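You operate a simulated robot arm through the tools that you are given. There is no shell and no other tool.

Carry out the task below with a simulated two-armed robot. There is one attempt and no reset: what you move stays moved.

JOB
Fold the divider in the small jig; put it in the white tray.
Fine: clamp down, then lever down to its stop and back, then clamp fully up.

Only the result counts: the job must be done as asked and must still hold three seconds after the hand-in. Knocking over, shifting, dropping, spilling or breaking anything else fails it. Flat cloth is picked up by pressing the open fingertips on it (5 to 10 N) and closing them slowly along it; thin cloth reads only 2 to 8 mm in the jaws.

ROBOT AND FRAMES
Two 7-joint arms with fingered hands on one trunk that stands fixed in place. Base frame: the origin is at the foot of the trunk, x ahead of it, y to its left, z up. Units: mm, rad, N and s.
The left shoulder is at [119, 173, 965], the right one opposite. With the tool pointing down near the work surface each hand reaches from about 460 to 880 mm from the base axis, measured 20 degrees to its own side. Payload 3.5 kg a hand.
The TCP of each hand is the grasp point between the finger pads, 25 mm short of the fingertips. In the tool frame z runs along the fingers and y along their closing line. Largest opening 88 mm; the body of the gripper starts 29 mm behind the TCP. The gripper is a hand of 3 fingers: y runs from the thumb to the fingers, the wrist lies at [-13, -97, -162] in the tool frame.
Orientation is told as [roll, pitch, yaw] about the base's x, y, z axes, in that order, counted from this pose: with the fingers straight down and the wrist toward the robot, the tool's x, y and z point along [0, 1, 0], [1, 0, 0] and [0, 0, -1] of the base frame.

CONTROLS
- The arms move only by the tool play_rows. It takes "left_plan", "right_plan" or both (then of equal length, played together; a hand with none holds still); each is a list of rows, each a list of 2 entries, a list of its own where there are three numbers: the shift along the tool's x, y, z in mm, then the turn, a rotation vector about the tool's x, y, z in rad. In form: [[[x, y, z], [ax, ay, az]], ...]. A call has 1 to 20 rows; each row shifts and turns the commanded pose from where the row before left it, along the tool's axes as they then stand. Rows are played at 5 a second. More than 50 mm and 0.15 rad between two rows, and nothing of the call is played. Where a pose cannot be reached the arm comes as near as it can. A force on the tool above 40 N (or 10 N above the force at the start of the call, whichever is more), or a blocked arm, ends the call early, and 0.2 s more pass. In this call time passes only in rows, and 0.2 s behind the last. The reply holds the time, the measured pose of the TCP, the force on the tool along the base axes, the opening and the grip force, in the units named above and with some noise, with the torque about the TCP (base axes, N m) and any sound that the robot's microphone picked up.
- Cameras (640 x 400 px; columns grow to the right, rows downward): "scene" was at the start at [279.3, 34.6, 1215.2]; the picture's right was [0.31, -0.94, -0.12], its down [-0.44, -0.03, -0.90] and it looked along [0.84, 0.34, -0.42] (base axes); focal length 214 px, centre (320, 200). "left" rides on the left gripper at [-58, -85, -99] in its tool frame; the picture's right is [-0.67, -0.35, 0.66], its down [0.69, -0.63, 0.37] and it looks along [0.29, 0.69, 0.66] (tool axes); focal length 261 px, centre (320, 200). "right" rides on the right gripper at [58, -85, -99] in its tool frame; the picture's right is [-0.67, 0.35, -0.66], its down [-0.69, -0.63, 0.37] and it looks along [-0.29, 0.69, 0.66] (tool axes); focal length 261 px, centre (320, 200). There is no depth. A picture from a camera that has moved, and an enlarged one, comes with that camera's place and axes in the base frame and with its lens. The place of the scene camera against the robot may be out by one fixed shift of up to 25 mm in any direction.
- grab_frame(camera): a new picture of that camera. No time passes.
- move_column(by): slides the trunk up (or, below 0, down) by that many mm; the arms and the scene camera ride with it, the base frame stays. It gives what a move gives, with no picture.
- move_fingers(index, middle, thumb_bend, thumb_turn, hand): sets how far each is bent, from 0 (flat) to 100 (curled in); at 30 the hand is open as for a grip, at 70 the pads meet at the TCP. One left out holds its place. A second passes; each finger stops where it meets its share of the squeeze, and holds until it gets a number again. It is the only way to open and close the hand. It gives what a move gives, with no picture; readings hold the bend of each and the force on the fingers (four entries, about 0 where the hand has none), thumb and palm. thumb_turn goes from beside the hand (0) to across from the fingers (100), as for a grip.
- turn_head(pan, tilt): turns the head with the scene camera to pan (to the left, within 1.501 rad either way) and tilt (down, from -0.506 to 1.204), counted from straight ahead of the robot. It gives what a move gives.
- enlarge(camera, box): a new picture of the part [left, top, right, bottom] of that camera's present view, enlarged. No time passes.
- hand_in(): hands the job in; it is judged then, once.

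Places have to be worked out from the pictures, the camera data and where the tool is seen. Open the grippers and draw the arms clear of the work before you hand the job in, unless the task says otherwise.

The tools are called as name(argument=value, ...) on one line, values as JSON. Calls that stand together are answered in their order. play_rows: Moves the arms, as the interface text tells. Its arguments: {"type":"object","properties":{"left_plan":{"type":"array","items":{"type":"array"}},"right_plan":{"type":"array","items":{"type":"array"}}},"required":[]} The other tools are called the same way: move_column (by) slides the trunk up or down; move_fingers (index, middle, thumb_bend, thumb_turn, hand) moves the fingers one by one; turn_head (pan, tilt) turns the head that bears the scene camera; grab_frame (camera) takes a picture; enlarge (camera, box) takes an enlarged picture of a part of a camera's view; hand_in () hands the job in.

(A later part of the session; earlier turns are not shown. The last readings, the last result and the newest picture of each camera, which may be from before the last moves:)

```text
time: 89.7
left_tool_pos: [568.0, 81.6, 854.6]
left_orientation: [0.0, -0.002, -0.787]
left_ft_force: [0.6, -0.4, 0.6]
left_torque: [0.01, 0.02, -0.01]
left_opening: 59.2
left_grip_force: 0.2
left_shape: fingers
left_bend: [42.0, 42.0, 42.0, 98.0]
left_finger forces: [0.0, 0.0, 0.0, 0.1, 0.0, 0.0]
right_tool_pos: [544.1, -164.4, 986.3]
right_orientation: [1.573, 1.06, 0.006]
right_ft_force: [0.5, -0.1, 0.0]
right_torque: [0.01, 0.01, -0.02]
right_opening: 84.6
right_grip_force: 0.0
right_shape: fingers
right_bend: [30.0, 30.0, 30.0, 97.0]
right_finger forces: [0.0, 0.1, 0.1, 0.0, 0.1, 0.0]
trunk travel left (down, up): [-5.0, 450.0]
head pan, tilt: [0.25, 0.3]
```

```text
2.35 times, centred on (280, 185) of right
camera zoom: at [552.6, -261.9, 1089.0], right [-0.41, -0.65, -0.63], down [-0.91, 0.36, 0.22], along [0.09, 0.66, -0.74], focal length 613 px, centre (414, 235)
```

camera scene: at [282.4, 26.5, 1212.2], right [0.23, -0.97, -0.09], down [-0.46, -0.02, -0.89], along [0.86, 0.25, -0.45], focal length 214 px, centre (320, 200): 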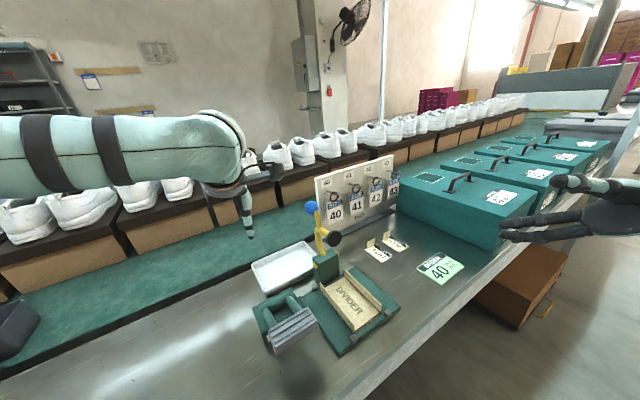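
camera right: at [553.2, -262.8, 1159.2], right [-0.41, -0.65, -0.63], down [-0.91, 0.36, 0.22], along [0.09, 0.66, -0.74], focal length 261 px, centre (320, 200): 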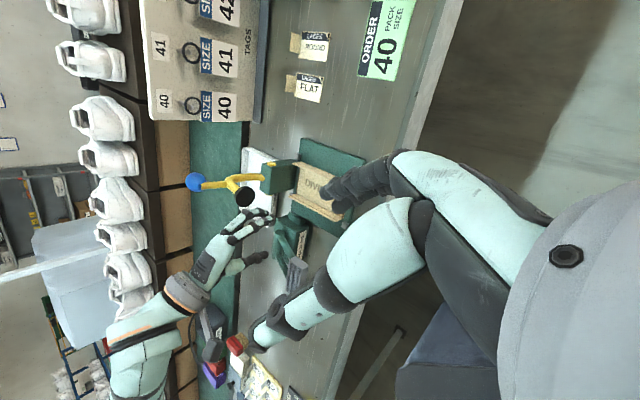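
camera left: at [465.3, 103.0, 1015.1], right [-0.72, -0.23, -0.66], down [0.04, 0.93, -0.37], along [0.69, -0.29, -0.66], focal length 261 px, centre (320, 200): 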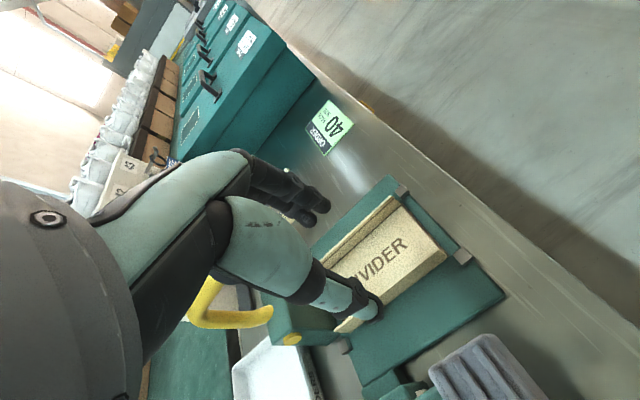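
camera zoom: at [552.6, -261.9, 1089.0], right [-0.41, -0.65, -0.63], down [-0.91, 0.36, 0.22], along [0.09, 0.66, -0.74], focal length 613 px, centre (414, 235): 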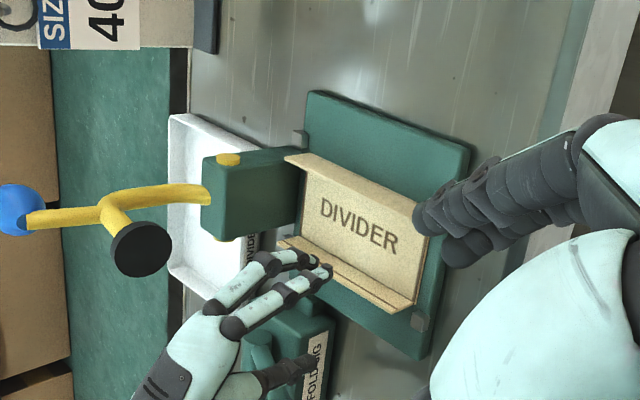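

The thumb is outside and the fingers inside the left wall. I descend the remaining way to z≈807.

play_rows(left_plan=[[[0, 1, 15], [0, 0, 0]], [[0, 1, 14], [0, 0, 0]], [[0, 0, 10], [0, 0, 0]], [[0, 0, 8], [0, 0, 0]]])

enlarge(camera="left", box=[250, 150, 470, 370])

enlarge(camera="scene", box=[240, 120, 440, 280])

enlarge(camera="right", box=[220, 140, 340, 260])

```text
time: 90.7
left_tool_pos: [569.9, 80.1, 808.6]
left_orientation: [-0.002, -0.003, -0.787]
left_ft_force: [0.0, 1.1, 0.4]
left_torque: [0.01, -0.04, -0.02]
left_opening: 59.1
left_grip_force: 0.0
left_shape: fingers
left_bend: [42.0, 42.0, 42.0, 98.0]
left_finger forces: [0.0, 0.1, 0.0, 0.1, 0.1, 0.0]
right_tool_pos: [543.2, -163.5, 987.5]
right_orientation: [1.575, 1.063, 0.005]
right_ft_force: [-0.6, 0.2, -0.1]
right_torque: [-0.02, 0.0, 0.0]
right_opening: 84.6
right_grip_force: 0.1
right_shape: fingers
right_bend: [30.0, 30.0, 30.0, 97.0]
right_finger forces: [0.0, 0.0, 0.1, 0.0, 0.0, 0.0]
trunk travel left (down, up): [-5.0, 450.0]
head pan, tilt: [0.25, 0.3]
```

```text
1.82 times, centred on (360, 260) of left
camera zoom: at [468.8, 98.7, 908.5], right [-0.72, -0.23, -0.66], down [0.04, 0.93, -0.37], along [0.69, -0.29, -0.66], focal length 474 px, centre (247, 91)
```

zoom: 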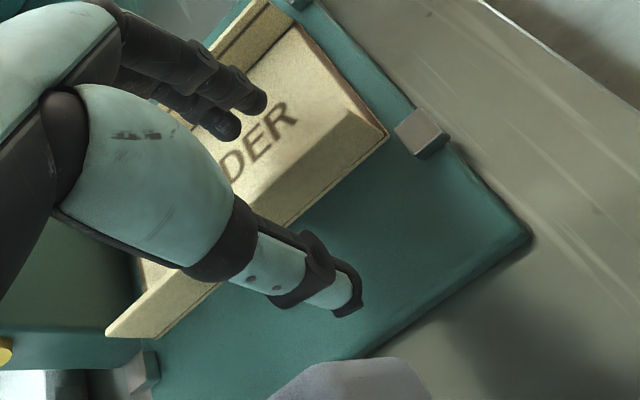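

```text
2.50 times, centred on (340, 200) of scene
camera zoom: at [343.9, 26.6, 1074.4], right [0.21, -0.97, -0.12], down [-0.73, -0.07, -0.68], along [0.65, 0.24, -0.72], focal length 536 px, centre (270, 200)
```

zoom: 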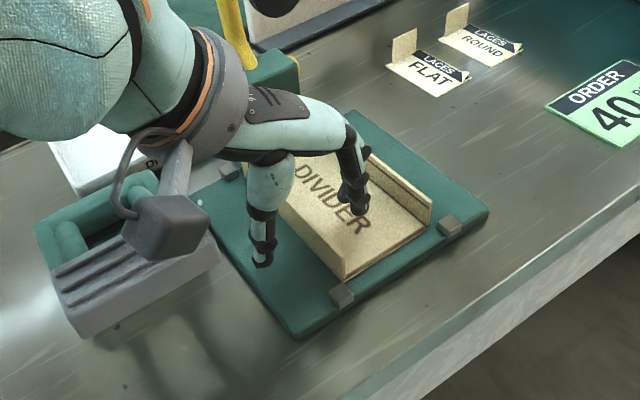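

```text
3.33 times, centred on (280, 200) of right
camera zoom: at [552.6, -261.9, 1089.0], right [-0.41, -0.65, -0.63], down [-0.91, 0.36, 0.22], along [0.09, 0.66, -0.74], focal length 869 px, centre (453, 200)
```

zoom: 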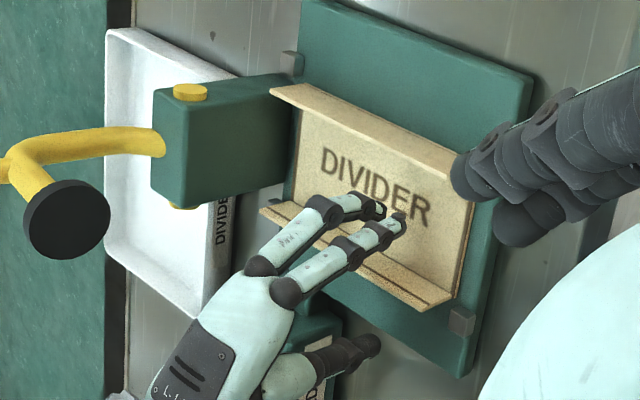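

Good straddle. I lower 3 mm more and close in small steps.

play_rows(left_plan=[[[0, 0, 3], [0, 0, 0]]])

move_fingers(hand="left", index=60, middle=60, thumb_bend=60)

move_fingers(hand="left", index=66, middle=66, thumb_bend=66)

enlarge(camera="left", box=[250, 150, 470, 370])

enlarge(camera="right", box=[220, 140, 340, 260])

```text
time: 91.1
left_tool_pos: [569.4, 80.1, 805.3]
left_orientation: [0.0, -0.002, -0.787]
left_ft_force: [0.6, -0.8, -0.1]
left_torque: [-0.01, -0.02, 0.02]
left_opening: 58.8
left_grip_force: 0.0
left_shape: fingers
left_bend: [42.0, 42.0, 42.0, 98.0]
left_finger forces: [0.1, 0.1, 0.1, 0.1, 0.0, 0.0]
right_tool_pos: [544.4, -162.5, 986.5]
right_orientation: [1.572, 1.062, 0.007]
right_ft_force: [0.4, -0.4, -0.2]
right_torque: [0.0, -0.02, 0.03]
right_opening: 84.4
right_grip_force: 0.1
right_shape: fingers
right_bend: [30.0, 30.0, 30.0, 97.0]
right_finger forces: [0.0, 0.1, 0.0, 0.0, 0.0, 0.0]
trunk travel left (down, up): [-5.0, 450.0]
head pan, tilt: [0.25, 0.3]
```

```text
time: 92.1
left_tool_pos: [570.2, 79.6, 805.8]
left_orientation: [0.001, -0.001, -0.787]
left_ft_force: [-0.2, 0.9, 0.4]
left_torque: [-0.02, -0.03, -0.02]
left_opening: 20.6
left_grip_force: 0.0
left_shape: fingers
left_bend: [60.0, 60.0, 60.0, 98.0]
left_finger forces: [0.0, 0.0, 0.0, 0.0, 0.0, 0.1]
right_tool_pos: [543.4, -162.4, 985.5]
right_orientation: [1.574, 1.06, 0.005]
right_ft_force: [-0.4, 0.1, -0.4]
right_torque: [0.04, 0.02, -0.04]
right_opening: 84.4
right_grip_force: 0.1
right_shape: fingers
right_bend: [30.0, 30.0, 30.0, 97.0]
right_finger forces: [0.0, 0.0, 0.0, 0.0, 0.0, 0.1]
trunk travel left (down, up): [-5.0, 450.0]
head pan, tilt: [0.25, 0.3]
```

```text
time: 93.1
left_tool_pos: [569.6, 80.2, 804.2]
left_orientation: [0.001, -0.002, -0.786]
left_ft_force: [0.8, -0.5, 0.1]
left_torque: [-0.01, -0.01, 0.03]
left_opening: 7.5
left_grip_force: 0.1
left_shape: fingers
left_bend: [66.0, 66.0, 66.0, 98.0]
left_finger forces: [0.0, 0.1, 0.1, 0.0, 0.0, 0.0]
right_tool_pos: [543.0, -162.9, 987.3]
right_orientation: [1.574, 1.061, 0.005]
right_ft_force: [-0.3, 0.2, 0.0]
right_torque: [0.01, -0.02, 0.0]
right_opening: 84.5
right_grip_force: 0.0
right_shape: fingers
right_bend: [30.0, 30.0, 30.0, 97.0]
right_finger forces: [0.1, 0.0, 0.0, 0.1, 0.0, 0.0]
trunk travel left (down, up): [-5.0, 450.0]
head pan, tilt: [0.25, 0.3]
```

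```text
1.82 times, centred on (360, 260) of left
camera zoom: at [469.2, 98.5, 905.6], right [-0.72, -0.23, -0.66], down [0.04, 0.93, -0.37], along [0.69, -0.29, -0.66], focal length 474 px, centre (247, 91)
```

zoom: 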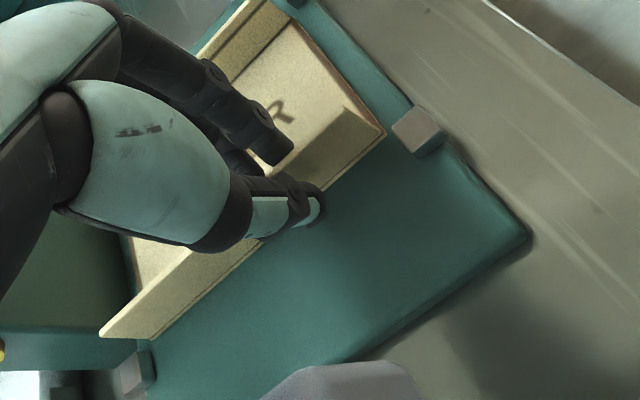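

```text
3.33 times, centred on (280, 200) of right
camera zoom: at [552.5, -261.9, 1089.1], right [-0.41, -0.65, -0.63], down [-0.91, 0.36, 0.22], along [0.09, 0.66, -0.74], focal length 869 px, centre (453, 200)
```

zoom: 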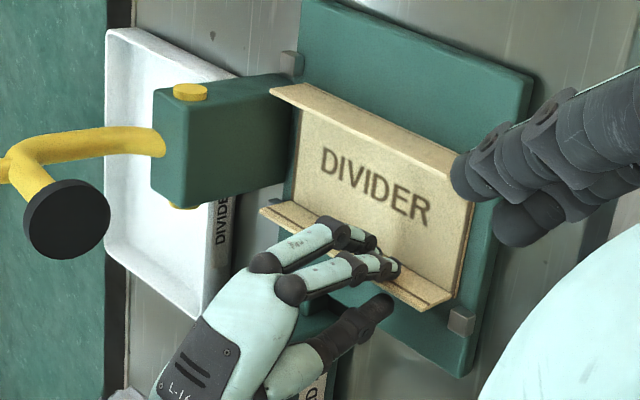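

Opening 7.5 mm, no contact yet. I close further onto the wall.

move_fingers(hand="left", index=69, middle=69, thumb_bend=69)

move_fingers(hand="left", index=75, middle=75, thumb_bend=75)

enlarge(camera="left", box=[250, 150, 470, 370])

enlarge(camera="right", box=[220, 140, 340, 260])

```text
time: 94.1
left_tool_pos: [569.8, 79.6, 805.2]
left_orientation: [0.0, -0.002, -0.786]
left_ft_force: [0.1, -0.7, 0.4]
left_torque: [0.0, -0.02, -0.01]
left_opening: 1.5
left_grip_force: 0.2
left_shape: fingers
left_bend: [69.0, 69.0, 69.0, 98.0]
left_finger forces: [0.0, 0.1, 0.0, 0.0, 0.0, 0.0]
right_tool_pos: [543.4, -163.4, 985.6]
right_orientation: [1.574, 1.06, 0.006]
right_ft_force: [-1.2, 0.4, 0.1]
right_torque: [-0.07, -0.02, -0.03]
right_opening: 84.6
right_grip_force: 0.1
right_shape: fingers
right_bend: [30.0, 30.0, 30.0, 97.0]
right_finger forces: [0.1, 0.1, 0.0, 0.0, 0.0, 0.0]
trunk travel left (down, up): [-5.0, 450.0]
head pan, tilt: [0.25, 0.3]
```

```text
time: 95.1
left_tool_pos: [569.8, 78.6, 806.2]
left_orientation: [0.0, -0.001, -0.788]
left_ft_force: [-0.3, -0.8, -0.2]
left_torque: [-0.05, 0.08, -0.04]
left_opening: 0.0
left_grip_force: 7.4
left_shape: fingers
left_bend: [74.0, 74.0, 70.0, 97.0]
left_finger forces: [4.7, 2.4, 0.0, 0.0, 7.3, 0.1]
right_tool_pos: [543.6, -162.2, 987.0]
right_orientation: [1.573, 1.061, 0.005]
right_ft_force: [0.3, -0.3, -0.1]
right_torque: [-0.02, -0.01, 0.01]
right_opening: 84.4
right_grip_force: 0.1
right_shape: fingers
right_bend: [30.0, 30.0, 30.0, 97.0]
right_finger forces: [0.0, 0.0, 0.0, 0.0, 0.1, 0.1]
trunk travel left (down, up): [-5.0, 450.0]
head pan, tilt: [0.25, 0.3]
```

```text
1.82 times, centred on (360, 260) of left
camera zoom: at [469.2, 98.4, 905.6], right [-0.72, -0.23, -0.66], down [0.04, 0.93, -0.37], along [0.69, -0.29, -0.66], focal length 474 px, centre (247, 91)
```

zoom: 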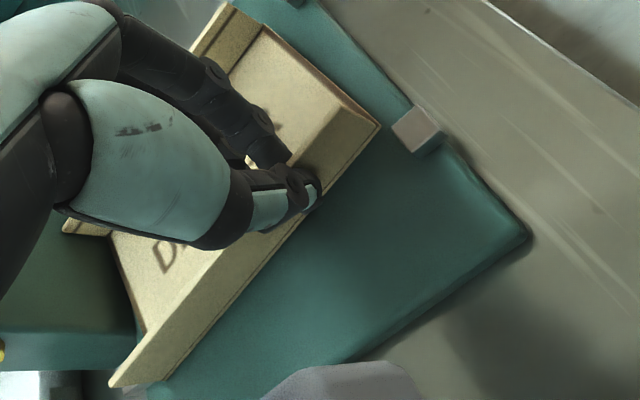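

```text
3.33 times, centred on (280, 200) of right
camera zoom: at [552.4, -262.0, 1089.1], right [-0.41, -0.65, -0.63], down [-0.91, 0.36, 0.22], along [0.09, 0.66, -0.74], focal length 869 px, centre (453, 200)
```

zoom: 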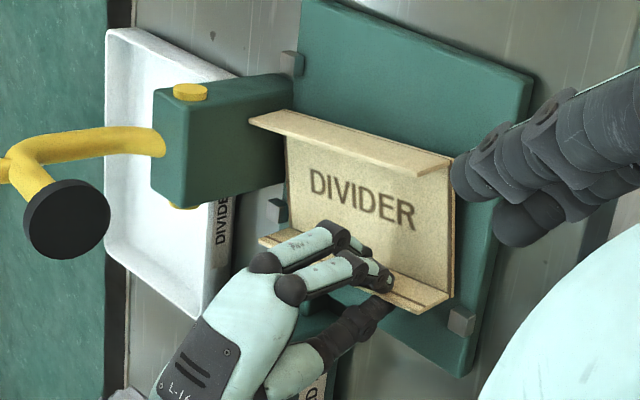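

The wall is gripped at 7.4 N; the divider turned only a few degrees. I squeeze a bit more, then lift 20 mm and check.

move_fingers(hand="left", index=79, middle=79, thumb_bend=79)

play_rows(left_plan=[[[-2, 0, -5], [0, 0, 0]], [[-2, 0, -5], [0, 0, 0]], [[-2, 0, -5], [0, 0, 0]], [[-2, 0, -5], [0, 0, 0]]])

enlarge(camera="left", box=[220, 130, 480, 370])

enlarge(camera="right", box=[200, 120, 360, 280])

enlarge(camera="scene", box=[240, 120, 440, 280])

```text
time: 96.1
left_tool_pos: [570.2, 79.5, 806.0]
left_orientation: [0.001, -0.002, -0.788]
left_ft_force: [-1.1, -0.8, -0.1]
left_torque: [0.01, 0.04, -0.07]
left_opening: 0.1
left_grip_force: 12.3
left_shape: fingers
left_bend: [77.0, 78.0, 69.0, 96.0]
left_finger forces: [7.0, 5.6, 0.0, 0.1, 12.9, 0.0]
right_tool_pos: [543.2, -162.5, 985.7]
right_orientation: [1.575, 1.063, 0.006]
right_ft_force: [0.6, 0.8, 0.2]
right_torque: [0.01, 0.02, 0.01]
right_opening: 84.5
right_grip_force: 0.1
right_shape: fingers
right_bend: [30.0, 30.0, 30.0, 97.0]
right_finger forces: [0.1, 0.0, 0.1, 0.0, 0.1, 0.1]
trunk travel left (down, up): [-5.0, 450.0]
head pan, tilt: [0.25, 0.3]
```

```text
time: 97.1
left_tool_pos: [564.0, 73.6, 825.3]
left_orientation: [0.001, -0.001, -0.788]
left_ft_force: [-0.4, 0.6, -0.2]
left_torque: [0.02, 0.01, -0.05]
left_opening: 0.0
left_grip_force: 11.0
left_shape: fingers
left_bend: [77.0, 79.0, 70.0, 96.0]
left_finger forces: [10.3, 0.1, 0.0, 0.1, 10.5, 0.1]
right_tool_pos: [541.5, -162.8, 986.9]
right_orientation: [1.574, 1.061, 0.004]
right_ft_force: [-0.4, -0.7, 1.1]
right_torque: [0.01, 0.0, 0.03]
right_opening: 84.5
right_grip_force: 0.1
right_shape: fingers
right_bend: [30.0, 30.0, 30.0, 97.0]
right_finger forces: [0.1, 0.1, 0.1, 0.1, 0.1, 0.0]
trunk travel left (down, up): [-5.0, 450.0]
head pan, tilt: [0.25, 0.3]
```

```text
1.67 times, centred on (350, 250) of left
camera zoom: at [463.2, 92.5, 925.6], right [-0.72, -0.23, -0.66], down [0.04, 0.93, -0.37], along [0.69, -0.29, -0.66], focal length 434 px, centre (270, 117)
```

zoom: 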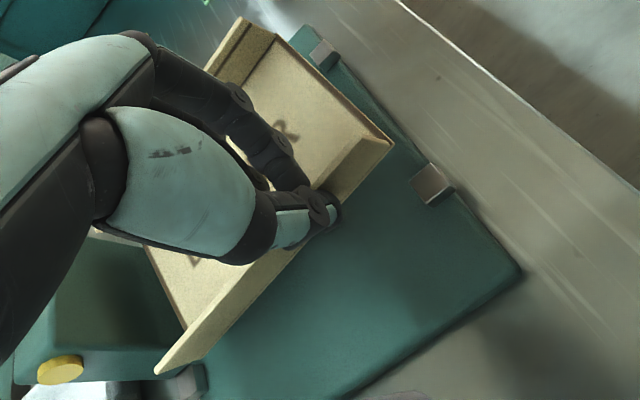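

```text
2.50 times, centred on (280, 200) of right
camera zoom: at [552.4, -261.9, 1089.1], right [-0.41, -0.65, -0.63], down [-0.91, 0.36, 0.22], along [0.09, 0.66, -0.74], focal length 652 px, centre (420, 200)
```

zoom: 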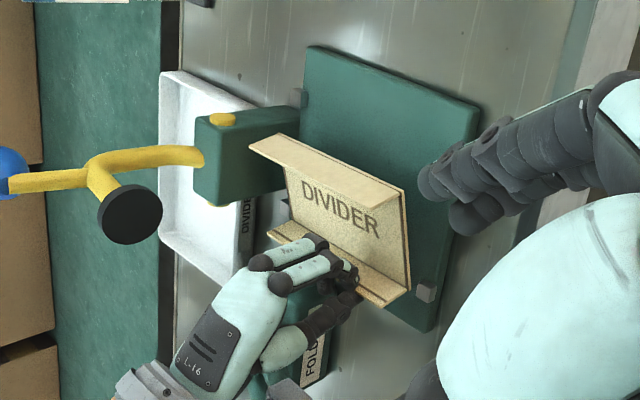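

```text
2.50 times, centred on (340, 200) of scene
camera zoom: at [343.7, 26.6, 1074.5], right [0.21, -0.97, -0.12], down [-0.73, -0.07, -0.68], along [0.65, 0.24, -0.72], focal length 536 px, centre (270, 200)
```

zoom: 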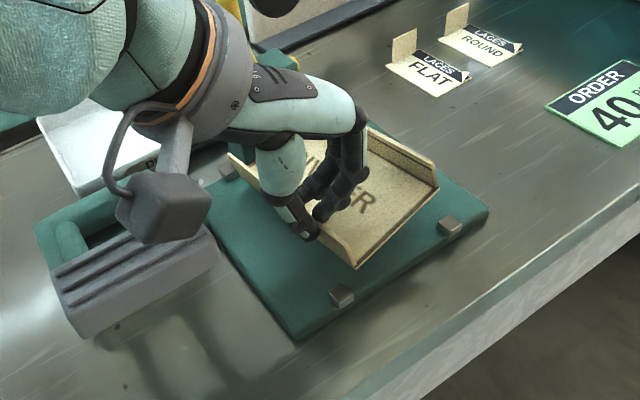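

The divider is lifted and held, mainly between index and thumb. I add the middle finger for stability before moving on.

move_fingers(hand="left", middle=86)

enlarge(camera="right", box=[200, 120, 360, 280])

```text
time: 98.1
left_tool_pos: [563.1, 74.0, 826.6]
left_orientation: [0.002, -0.002, -0.788]
left_ft_force: [-0.2, 0.3, -0.9]
left_torque: [0.0, 0.0, -0.01]
left_opening: 0.1
left_grip_force: 9.9
left_shape: fingers
left_bend: [77.0, 86.0, 70.0, 96.0]
left_finger forces: [10.3, 0.1, 0.0, 0.1, 10.4, 0.0]
right_tool_pos: [543.5, -162.6, 987.8]
right_orientation: [1.575, 1.061, 0.006]
right_ft_force: [-0.5, -0.8, -0.4]
right_torque: [-0.02, -0.03, -0.01]
right_opening: 84.5
right_grip_force: 0.2
right_shape: fingers
right_bend: [30.0, 30.0, 30.0, 97.0]
right_finger forces: [0.1, 0.0, 0.0, 0.1, 0.0, 0.0]
trunk travel left (down, up): [-5.0, 450.0]
head pan, tilt: [0.25, 0.3]
```

```text
2.50 times, centred on (280, 200) of right
camera zoom: at [552.5, -261.9, 1089.0], right [-0.41, -0.65, -0.63], down [-0.91, 0.36, 0.22], along [0.09, 0.66, -0.74], focal length 652 px, centre (420, 200)
```

zoom: 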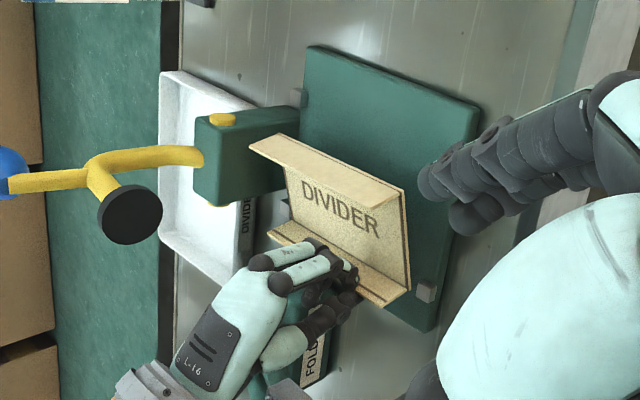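

Grip is steady at 10 N. I draw the divider forward (−u) from beneath the clamp pad, then up.

play_rows(left_plan=[[[-9, 0, -4], [0, 0, 0]], [[-9, 0, -4], [0, 0, 0]], [[-9, 0, -4], [0, 0, 0]]])

enlarge(camera="scene", box=[240, 100, 440, 260])

enlarge(camera="right", box=[160, 100, 360, 280])

```text
time: 98.9
left_tool_pos: [545.4, 54.7, 838.5]
left_orientation: [-0.001, -0.003, -0.787]
left_ft_force: [-0.7, 0.8, -0.3]
left_torque: [0.0, 0.0, -0.03]
left_opening: 0.0
left_grip_force: 10.5
left_shape: fingers
left_bend: [77.0, 86.0, 70.0, 96.0]
left_finger forces: [10.3, 0.0, 0.0, 0.0, 10.4, 0.0]
right_tool_pos: [543.8, -163.6, 987.3]
right_orientation: [1.574, 1.061, 0.006]
right_ft_force: [0.9, 0.4, 0.2]
right_torque: [0.0, -0.02, 0.02]
right_opening: 84.5
right_grip_force: 0.2
right_shape: fingers
right_bend: [30.0, 30.0, 30.0, 97.0]
right_finger forces: [0.1, 0.0, 0.1, 0.1, 0.0, 0.0]
trunk travel left (down, up): [-5.0, 450.0]
head pan, tilt: [0.25, 0.3]
```

```text
2.50 times, centred on (340, 180) of scene
camera zoom: at [343.9, 26.6, 1074.4], right [0.21, -0.97, -0.12], down [-0.73, -0.07, -0.68], along [0.65, 0.24, -0.72], focal length 536 px, centre (270, 250)
```

zoom: 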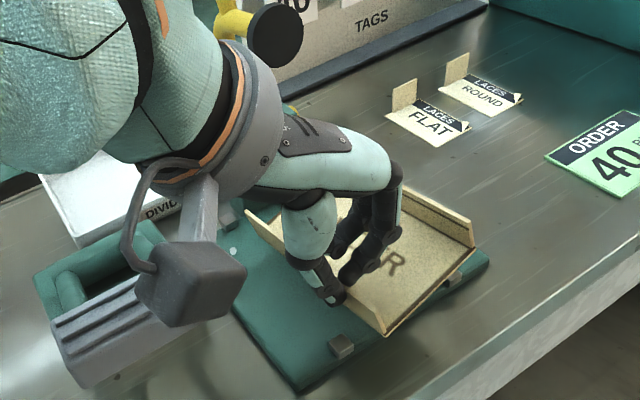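

```text
2.22 times, centred on (260, 190) of right
camera zoom: at [552.5, -261.9, 1089.0], right [-0.41, -0.65, -0.63], down [-0.91, 0.36, 0.22], along [0.09, 0.66, -0.74], focal length 579 px, centre (453, 222)
```

zoom: 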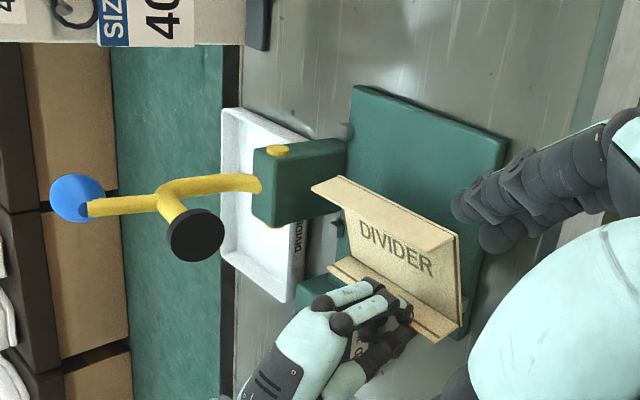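

play_rows(left_plan=[[[-9, 0, -4], [0, 0, 0]], [[-9, 0, -6], [0, 0, 0]], [[-3, 0, -15], [0, 0, 0]], [[0, 0, -15], [0, 0, 0]]])

enlarge(camera="scene", box=[240, 100, 440, 260])

enlarge(camera="right", box=[160, 100, 360, 280])

```text
time: 99.9
left_tool_pos: [534.6, 47.4, 880.3]
left_orientation: [0.0, -0.003, -0.786]
left_ft_force: [-1.1, -0.3, 0.5]
left_torque: [-0.04, 0.0, 0.0]
left_opening: 0.1
left_grip_force: 10.4
left_shape: fingers
left_bend: [77.0, 86.0, 70.0, 96.0]
left_finger forces: [10.4, 0.1, 0.1, 0.0, 10.5, 0.0]
left hand out of reach, approached as far as the arm can: row 2
right_tool_pos: [542.9, -162.2, 987.2]
right_orientation: [1.577, 1.061, 0.005]
right_ft_force: [-0.5, 0.1, 0.9]
right_torque: [0.05, -0.02, 0.01]
right_opening: 84.8
right_grip_force: 0.1
right_shape: fingers
right_bend: [30.0, 30.0, 30.0, 97.0]
right_finger forces: [0.0, 0.1, 0.0, 0.0, 0.2, 0.0]
trunk travel left (down, up): [-5.0, 450.0]
head pan, tilt: [0.25, 0.3]
```

```text
2.50 times, centred on (340, 180) of scene
camera zoom: at [343.6, 26.5, 1074.6], right [0.21, -0.97, -0.12], down [-0.73, -0.07, -0.68], along [0.65, 0.24, -0.72], focal length 536 px, centre (270, 250)
```

zoom: 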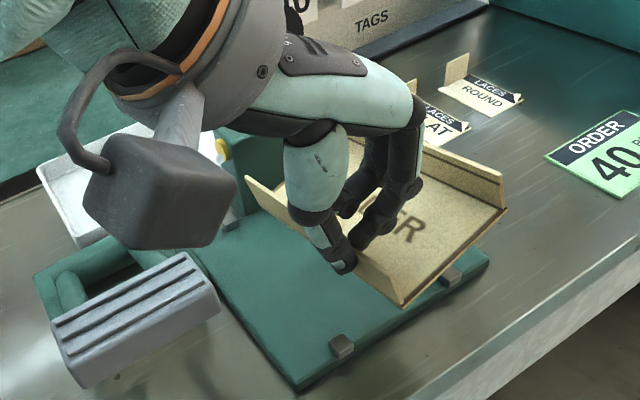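

```text
2.22 times, centred on (260, 190) of right
camera zoom: at [552.3, -262.0, 1089.2], right [-0.41, -0.65, -0.63], down [-0.91, 0.36, 0.22], along [0.09, 0.66, -0.74], focal length 579 px, centre (453, 222)
```

zoom: 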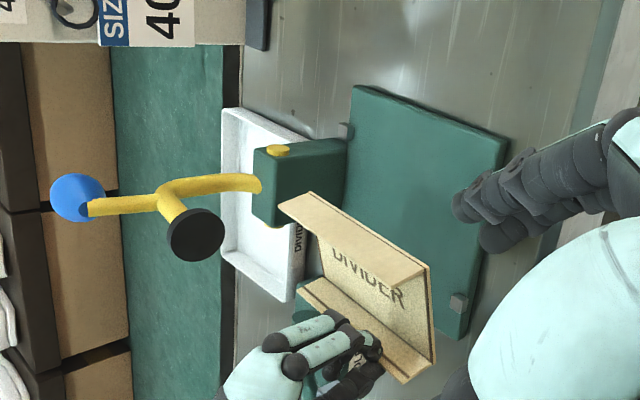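

Clear of the pad. I raise it further, easing left slightly.

play_rows(left_plan=[[[0, -4, -15], [0, 0, 0]], [[0, -4, -15], [0, 0, 0]], [[0, -6, -15], [0, 0, 0]], [[0, -6, -15], [0, 0, 0]], [[0, -8, -15], [0, 0, 0]]])

grab_frame(camera="scene")

grab_frame(camera="left")

enlarge(camera="right", box=[160, 100, 360, 280])

```text
time: 101.1
left_tool_pos: [512.5, 66.2, 953.7]
left_orientation: [0.0, -0.002, -0.784]
left_ft_force: [-0.3, 0.7, -0.7]
left_torque: [-0.01, 0.0, 0.0]
left_opening: 0.3
left_grip_force: 10.3
left_shape: fingers
left_bend: [77.0, 86.0, 70.0, 96.0]
left_finger forces: [10.5, 0.0, 0.0, 0.0, 10.6, 0.0]
right_tool_pos: [541.9, -162.4, 988.3]
right_orientation: [1.574, 1.061, 0.005]
right_ft_force: [-0.2, -0.1, 0.3]
right_torque: [-0.01, -0.02, -0.01]
right_opening: 84.7
right_grip_force: 0.1
right_shape: fingers
right_bend: [30.0, 30.0, 30.0, 97.0]
right_finger forces: [0.0, 0.0, 0.1, 0.0, 0.0, 0.1]
trunk travel left (down, up): [-5.0, 450.0]
head pan, tilt: [0.25, 0.3]
```

```text
taken
camera scene: at [343.4, 26.7, 1074.7], right [0.21, -0.97, -0.12], down [-0.73, -0.07, -0.68], along [0.65, 0.24, -0.72], focal length 214 px, centre (320, 200)
```

scene: 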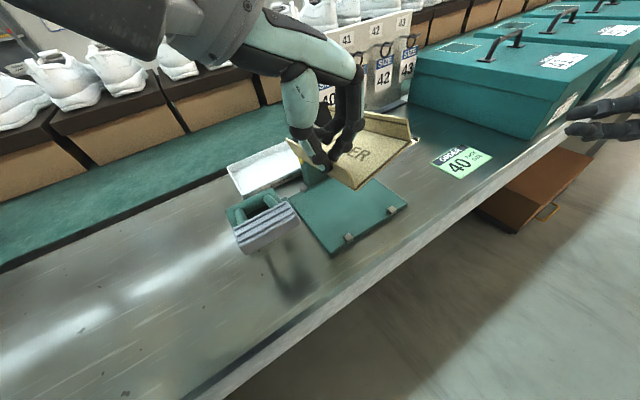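

```text
taken
camera left: at [412.6, 84.5, 1053.5], right [-0.72, -0.23, -0.66], down [0.04, 0.93, -0.37], along [0.69, -0.29, -0.66], focal length 261 px, centre (320, 200)
```

left: 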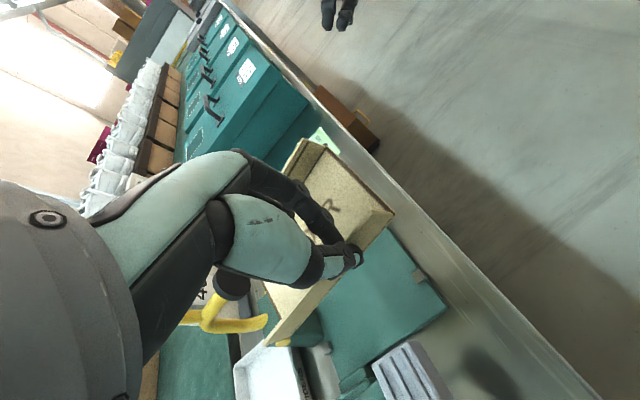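

```text
2.22 times, centred on (260, 190) of right
camera zoom: at [552.0, -261.9, 1089.4], right [-0.41, -0.65, -0.63], down [-0.91, 0.36, 0.22], along [0.09, 0.66, -0.74], focal length 579 px, centre (453, 222)
```

zoom: 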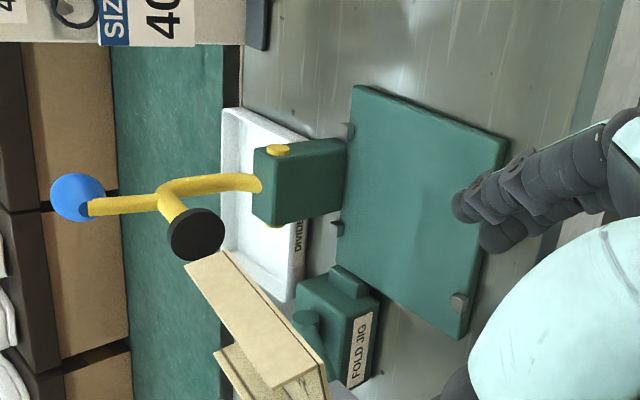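

Held well. I carry it left and up to a free area, then turn it.

play_rows(left_plan=[[[10, -20, -12], [0, 0, 0]], [[13.6, -26.7, -12], [0, 0, 0]], [[13.6, -26.7, -12], [0, 0, 0]], [[13.6, -26.7, -8], [0, 0, 0]], [[6, -10, 0], [0, 0, -0.08]], [[0, 0, 0], [0, 0, -0.1]], [[0, 0, 0], [0, 0, -0.1]], [[0, 0, 0], [0, 0, -0.1]], [[0, 0, 0], [0, 0, -0.1]], [[0, 0, 0], [0, 0, -0.1]], [[0, 0, 0], [0, 0, -0.1]], [[0, 0, 0], [0, 0, -0.1]]])

grab_frame(camera="scene")

grab_frame(camera="left")

```text
time: 103.7
left_tool_pos: [475.4, 183.2, 996.8]
left_orientation: [-0.001, -0.002, -0.006]
left_ft_force: [0.8, -0.1, -0.5]
left_torque: [-0.01, 0.01, -0.03]
left_opening: 0.0
left_grip_force: 10.6
left_shape: fingers
left_bend: [78.0, 86.0, 70.0, 96.0]
left_finger forces: [10.5, 0.1, 0.1, 0.0, 10.6, 0.1]
right_tool_pos: [544.2, -162.6, 987.6]
right_orientation: [1.576, 1.061, 0.004]
right_ft_force: [-0.3, -0.6, 0.3]
right_torque: [0.01, -0.01, 0.01]
right_opening: 84.6
right_grip_force: 0.1
right_shape: fingers
right_bend: [30.0, 30.0, 30.0, 97.0]
right_finger forces: [0.0, 0.1, 0.1, 0.0, 0.0, 0.0]
trunk travel left (down, up): [-5.0, 450.0]
head pan, tilt: [0.25, 0.3]
```

```text
taken
camera scene: at [344.0, 26.6, 1074.4], right [0.21, -0.97, -0.12], down [-0.73, -0.07, -0.68], along [0.65, 0.24, -0.72], focal length 214 px, centre (320, 200)
```

scene: 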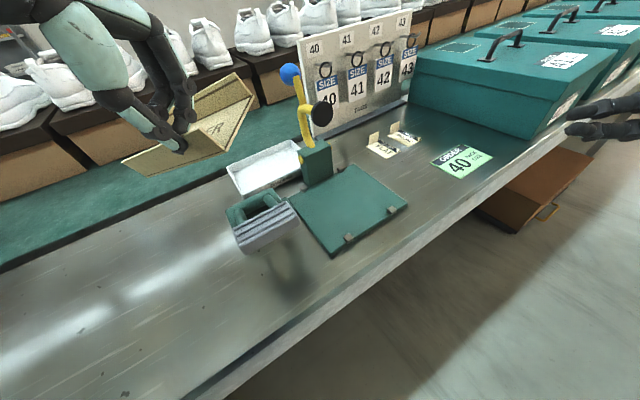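

```text
taken
camera left: at [391.6, 125.4, 1097.9], right [-0.35, -0.67, -0.66], down [-0.63, 0.69, -0.37], along [0.7, 0.28, -0.66], focal length 261 px, centre (320, 200)
```

left: 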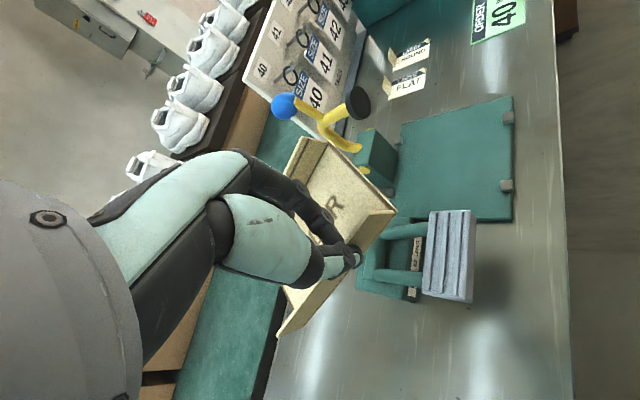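

The divider stays firmly held. I enlarge the hand's view to work out how the divider sits in the hand.

enlarge(camera="left", box=[240, 120, 440, 360])

enlarge(camera="scene", box=[100, 30, 280, 190])

```text
1.67 times, centred on (340, 240) of left
camera zoom: at [391.6, 125.4, 1097.9], right [-0.35, -0.67, -0.66], down [-0.63, 0.69, -0.37], along [0.7, 0.28, -0.66], focal length 434 px, centre (287, 133)
```

zoom: 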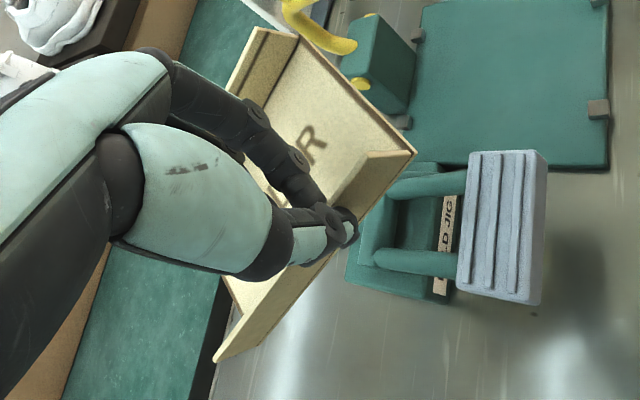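

```text
2.50 times, centred on (190, 110) of scene
camera zoom: at [344.0, 26.6, 1074.4], right [0.21, -0.97, -0.12], down [-0.73, -0.07, -0.68], along [0.65, 0.24, -0.72], focal length 536 px, centre (645, 425)
```

zoom: 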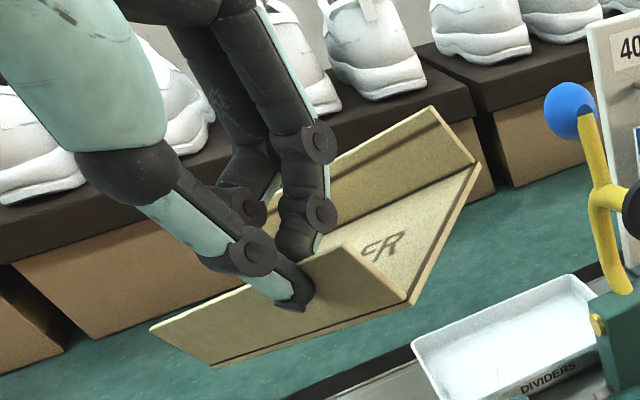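

The divider sits about 17° rolled and 15° drooped in the hand, gripped near its front end; placing it like this would bring the wrist into the clamp. I will set it down on the free table area to the left and re-grip nearer its other end. First I move there and level it.

play_rows(left_plan=[[[36, 0, 5], [0, 0, 0]], [[36, 0, 5], [0, 0, 0]], [[36, 0, 10], [0, 0, 0]], [[36, 0, 10], [0, 0, 0]], [[0, 0, 0], [0.1, 0, 0]], [[0, 0, 0], [0.1, 0, 0]], [[0, 0, 0], [0.1, 0, 0]], [[0, 0, 0], [0, 0.08, 0]], [[0, 0, 0], [0, 0.08, 0]], [[0, 0, 0], [0, 0.08, 0]]])

turn_head(pan=0.6, tilt=0.4)

grab_frame(camera="scene")

grab_frame(camera="left")

```text
time: 105.9
left_tool_pos: [478.1, 326.8, 968.0]
left_orientation: [0.239, 0.297, -0.007]
left_ft_force: [0.9, -1.1, -0.2]
left_torque: [-0.01, 0.03, 0.02]
left_opening: 0.2
left_grip_force: 9.8
left_shape: fingers
left_bend: [78.0, 86.0, 70.0, 96.0]
left_finger forces: [10.4, 0.1, 0.0, 0.0, 10.3, 0.1]
right_tool_pos: [542.1, -162.5, 985.6]
right_orientation: [1.576, 1.06, 0.005]
right_ft_force: [-1.1, 0.4, 0.0]
right_torque: [0.01, -0.02, 0.0]
right_opening: 84.5
right_grip_force: 0.0
right_shape: fingers
right_bend: [30.0, 30.0, 30.0, 97.0]
right_finger forces: [0.1, 0.1, 0.1, 0.0, 0.0, 0.0]
trunk travel left (down, up): [-5.0, 450.0]
head pan, tilt: [0.25, 0.3]
```

```text
time: 106.7
left_tool_pos: [478.6, 328.2, 967.5]
left_orientation: [0.237, 0.297, -0.006]
left_ft_force: [1.0, -0.4, -0.7]
left_torque: [-0.03, 0.03, 0.01]
left_opening: 0.0
left_grip_force: 10.4
left_shape: fingers
left_bend: [78.0, 86.0, 70.0, 96.0]
left_finger forces: [10.5, 0.0, 0.1, 0.0, 10.2, 0.1]
right_tool_pos: [542.6, -163.0, 987.6]
right_orientation: [1.575, 1.06, 0.004]
right_ft_force: [0.2, 0.2, 0.6]
right_torque: [0.01, -0.01, -0.02]
right_opening: 84.7
right_grip_force: 0.0
right_shape: fingers
right_bend: [30.0, 30.0, 30.0, 97.0]
right_finger forces: [0.1, 0.0, 0.0, 0.0, 0.0, 0.0]
trunk travel left (down, up): [-5.0, 450.0]
head pan, tilt: [0.6, 0.4]
```

```text
taken
camera scene: at [327.0, 55.8, 1073.5], right [0.49, -0.83, -0.28], down [-0.74, -0.22, -0.63], along [0.46, 0.52, -0.72], focal length 214 px, centre (320, 200)
```

scene: 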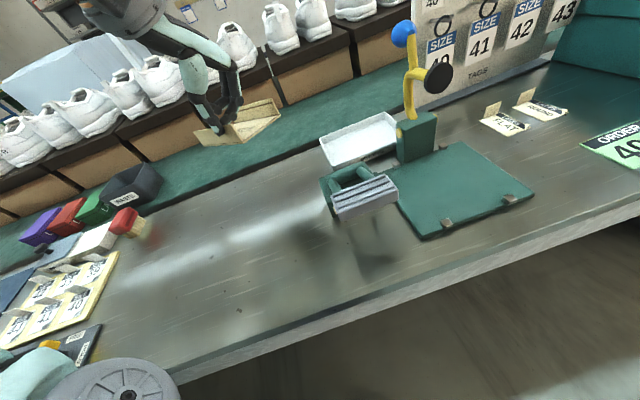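

```text
taken
camera left: at [420.5, 247.5, 1073.0], right [-0.57, -0.49, -0.66], down [-0.65, 0.76, 0.0], along [0.5, 0.43, -0.75], focal length 261 px, centre (320, 200)
```

left: 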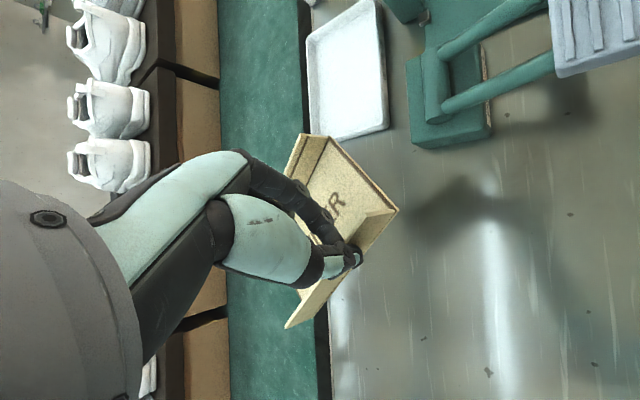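

The divider looks roughly level above free table. I lower it vertically in steps.

play_rows(left_plan=[[[-4.7, 5.9, 18.5], [0, 0, 0]], [[-4.7, 5.9, 18.5], [0, 0, 0]], [[-4.7, 5.9, 18.5], [0, 0, 0]], [[-4.7, 5.9, 18.5], [0, 0, 0]], [[-4.7, 5.9, 18.5], [0, 0, 0]], [[-4.7, 5.9, 18.5], [0, 0, 0]]])

enlarge(camera="scene", box=[140, 60, 340, 220])

grab_frame(camera="left")

```text
time: 108.1
left_tool_pos: [476.2, 325.3, 846.8]
left_orientation: [0.238, 0.299, -0.006]
left_ft_force: [-0.3, 0.0, 0.1]
left_torque: [-0.02, 0.03, -0.01]
left_opening: 0.0
left_grip_force: 10.4
left_shape: fingers
left_bend: [78.0, 86.0, 70.0, 96.0]
left_finger forces: [10.9, 0.0, 0.0, 0.1, 9.7, 0.0]
right_tool_pos: [542.9, -164.3, 985.8]
right_orientation: [1.576, 1.062, 0.006]
right_ft_force: [-0.7, 0.0, -0.2]
right_torque: [-0.02, 0.02, -0.01]
right_opening: 84.6
right_grip_force: 0.0
right_shape: fingers
right_bend: [30.0, 30.0, 30.0, 97.0]
right_finger forces: [0.1, 0.0, 0.0, 0.0, 0.0, 0.0]
trunk travel left (down, up): [-5.0, 450.0]
head pan, tilt: [0.6, 0.4]
```

```text
2.50 times, centred on (240, 140) of scene
camera zoom: at [327.2, 56.0, 1073.4], right [0.49, -0.82, -0.28], down [-0.74, -0.22, -0.63], along [0.46, 0.52, -0.72], focal length 536 px, centre (520, 350)
```

zoom: 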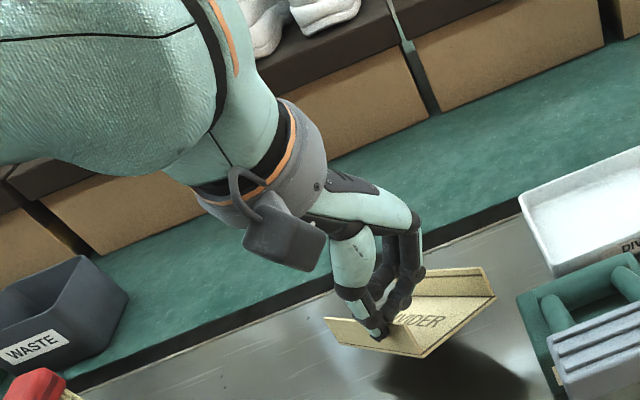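

```text
taken
camera left: at [419.5, 245.7, 952.7], right [-0.57, -0.49, -0.66], down [-0.65, 0.76, 0.0], along [0.5, 0.43, -0.75], focal length 261 px, centre (320, 200)
```

left: 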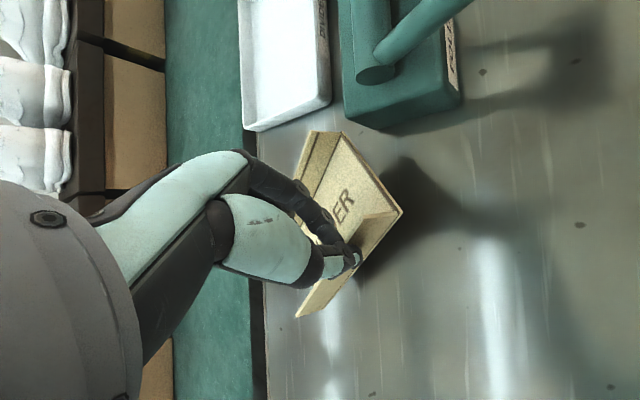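

Still clear of everything. I continue down toward the table.

play_rows(left_plan=[[[-3.5, 4.4, 13.9], [0, 0, 0]], [[-3.5, 4.4, 13.9], [0, 0, 0]], [[-1.2, 1.5, 4.6], [0, 0, 0]], [[-1.2, 1.5, 4.6], [0, 0, 0]]])

enlarge(camera="scene", box=[140, 60, 340, 220])

```text
time: 109.1
left_tool_pos: [477.9, 325.2, 808.0]
left_orientation: [0.24, 0.299, -0.006]
left_ft_force: [0.8, -0.3, -0.6]
left_torque: [0.04, 0.01, 0.0]
left_opening: 0.0
left_grip_force: 11.4
left_shape: fingers
left_bend: [78.0, 86.0, 70.0, 97.0]
left_finger forces: [11.9, 0.0, 0.1, 0.0, 10.4, 0.0]
right_tool_pos: [543.3, -162.1, 987.6]
right_orientation: [1.574, 1.061, 0.004]
right_ft_force: [0.7, 0.0, 0.4]
right_torque: [0.01, -0.01, 0.0]
right_opening: 84.2
right_grip_force: 0.0
right_shape: fingers
right_bend: [30.0, 30.0, 30.0, 97.0]
right_finger forces: [0.0, 0.0, 0.0, 0.0, 0.0, 0.0]
trunk travel left (down, up): [-5.0, 450.0]
head pan, tilt: [0.6, 0.4]
```

```text
2.50 times, centred on (240, 140) of scene
camera zoom: at [327.0, 55.9, 1073.5], right [0.49, -0.82, -0.28], down [-0.74, -0.22, -0.63], along [0.46, 0.52, -0.72], focal length 536 px, centre (520, 350)
```

zoom: 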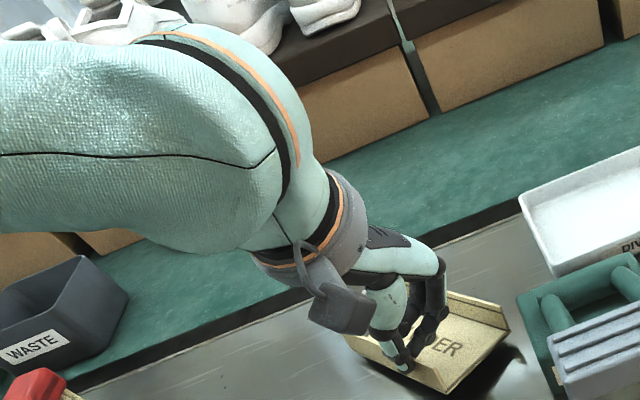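

play_rows(left_plan=[[[-1.2, 1.5, 4.6], [0, 0, 0]], [[-1.2, 1.5, 4.6], [0, 0, 0]]])

play_rows(left_plan=[[[-0.9, 1.2, 3.7], [0, 0, 0]], [[-0.9, 1.2, 3.7], [0, 0, 0]]])

grab_frame(camera="left")

turn_head(pan=0.9, tilt=0.55)

grab_frame(camera="scene")

```text
time: 109.7
left_tool_pos: [476.3, 325.8, 799.1]
left_orientation: [0.236, 0.3, -0.008]
left_ft_force: [0.1, 0.3, -0.9]
left_torque: [0.05, -0.03, -0.01]
left_opening: 0.0
left_grip_force: 11.8
left_shape: fingers
left_bend: [78.0, 86.0, 70.0, 97.0]
left_finger forces: [12.2, 0.0, 0.0, 0.0, 10.6, 0.0]
right_tool_pos: [543.5, -163.1, 986.7]
right_orientation: [1.575, 1.062, 0.006]
right_ft_force: [0.4, 0.4, -0.5]
right_torque: [0.0, 0.01, 0.04]
right_opening: 84.3
right_grip_force: 0.2
right_shape: fingers
right_bend: [30.0, 30.0, 30.0, 97.0]
right_finger forces: [0.1, 0.0, 0.0, 0.0, 0.1, 0.0]
trunk travel left (down, up): [-5.0, 450.0]
head pan, tilt: [0.6, 0.4]
```

```text
time: 110.3
left_tool_pos: [477.2, 325.2, 790.5]
left_orientation: [0.24, 0.297, -0.007]
left_ft_force: [2.3, 0.5, 5.3]
left_torque: [0.01, -0.02, 0.0]
left_opening: 0.0
left_grip_force: 12.9
left_shape: fingers
left_bend: [78.0, 86.0, 70.0, 97.0]
left_finger forces: [14.4, 0.0, 0.0, 0.1, 12.3, 0.1]
right_tool_pos: [543.1, -163.2, 987.4]
right_orientation: [1.576, 1.062, 0.005]
right_ft_force: [-0.1, -0.5, 0.5]
right_torque: [0.01, 0.01, -0.02]
right_opening: 84.4
right_grip_force: 0.0
right_shape: fingers
right_bend: [30.0, 30.0, 30.0, 97.0]
right_finger forces: [0.0, 0.0, 0.1, 0.1, 0.1, 0.1]
trunk travel left (down, up): [-5.0, 450.0]
head pan, tilt: [0.6, 0.4]
```

```text
taken
camera left: at [419.6, 245.8, 895.8], right [-0.57, -0.49, -0.66], down [-0.65, 0.76, 0.0], along [0.5, 0.43, -0.75], focal length 261 px, centre (320, 200)
```

left: 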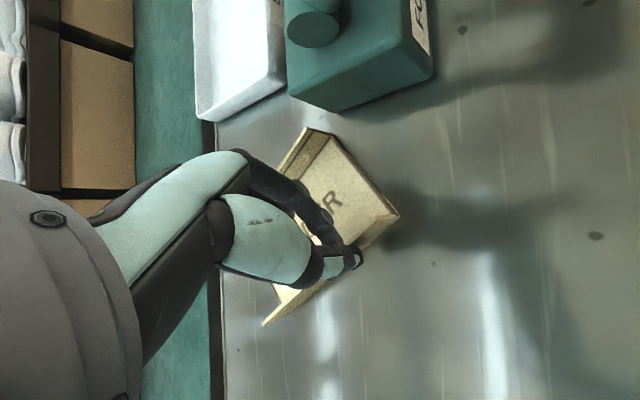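

```text
time: 111.1
left_tool_pos: [477.9, 324.3, 790.6]
left_orientation: [0.238, 0.297, -0.007]
left_ft_force: [3.1, 0.9, 7.5]
left_torque: [0.03, 0.05, 0.02]
left_opening: 0.3
left_grip_force: 13.7
left_shape: fingers
left_bend: [78.0, 86.0, 70.0, 97.0]
left_finger forces: [14.8, 0.0, 0.1, 0.0, 12.4, 0.1]
right_tool_pos: [543.3, -162.5, 987.0]
right_orientation: [1.576, 1.062, 0.006]
right_ft_force: [0.3, -1.3, -0.7]
right_torque: [0.02, 0.0, -0.02]
right_opening: 84.3
right_grip_force: 0.1
right_shape: fingers
right_bend: [30.0, 30.0, 30.0, 97.0]
right_finger forces: [0.0, 0.0, 0.0, 0.1, 0.0, 0.1]
trunk travel left (down, up): [-5.0, 450.0]
head pan, tilt: [0.901, 0.55]
```

```text
taken
camera scene: at [301.8, 73.6, 1072.3], right [0.68, -0.62, -0.39], down [-0.71, -0.41, -0.57], along [0.2, 0.67, -0.72], focal length 214 px, centre (320, 200)
```

scene: 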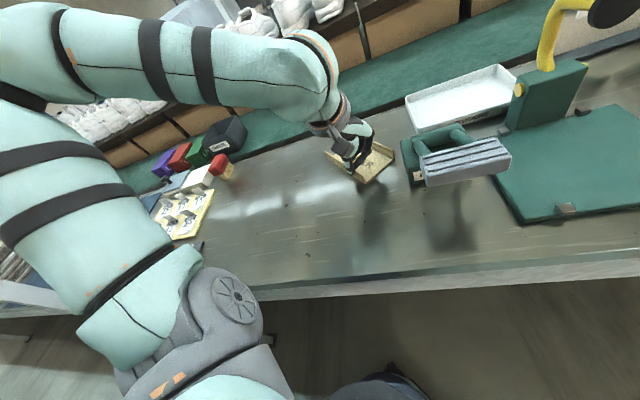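

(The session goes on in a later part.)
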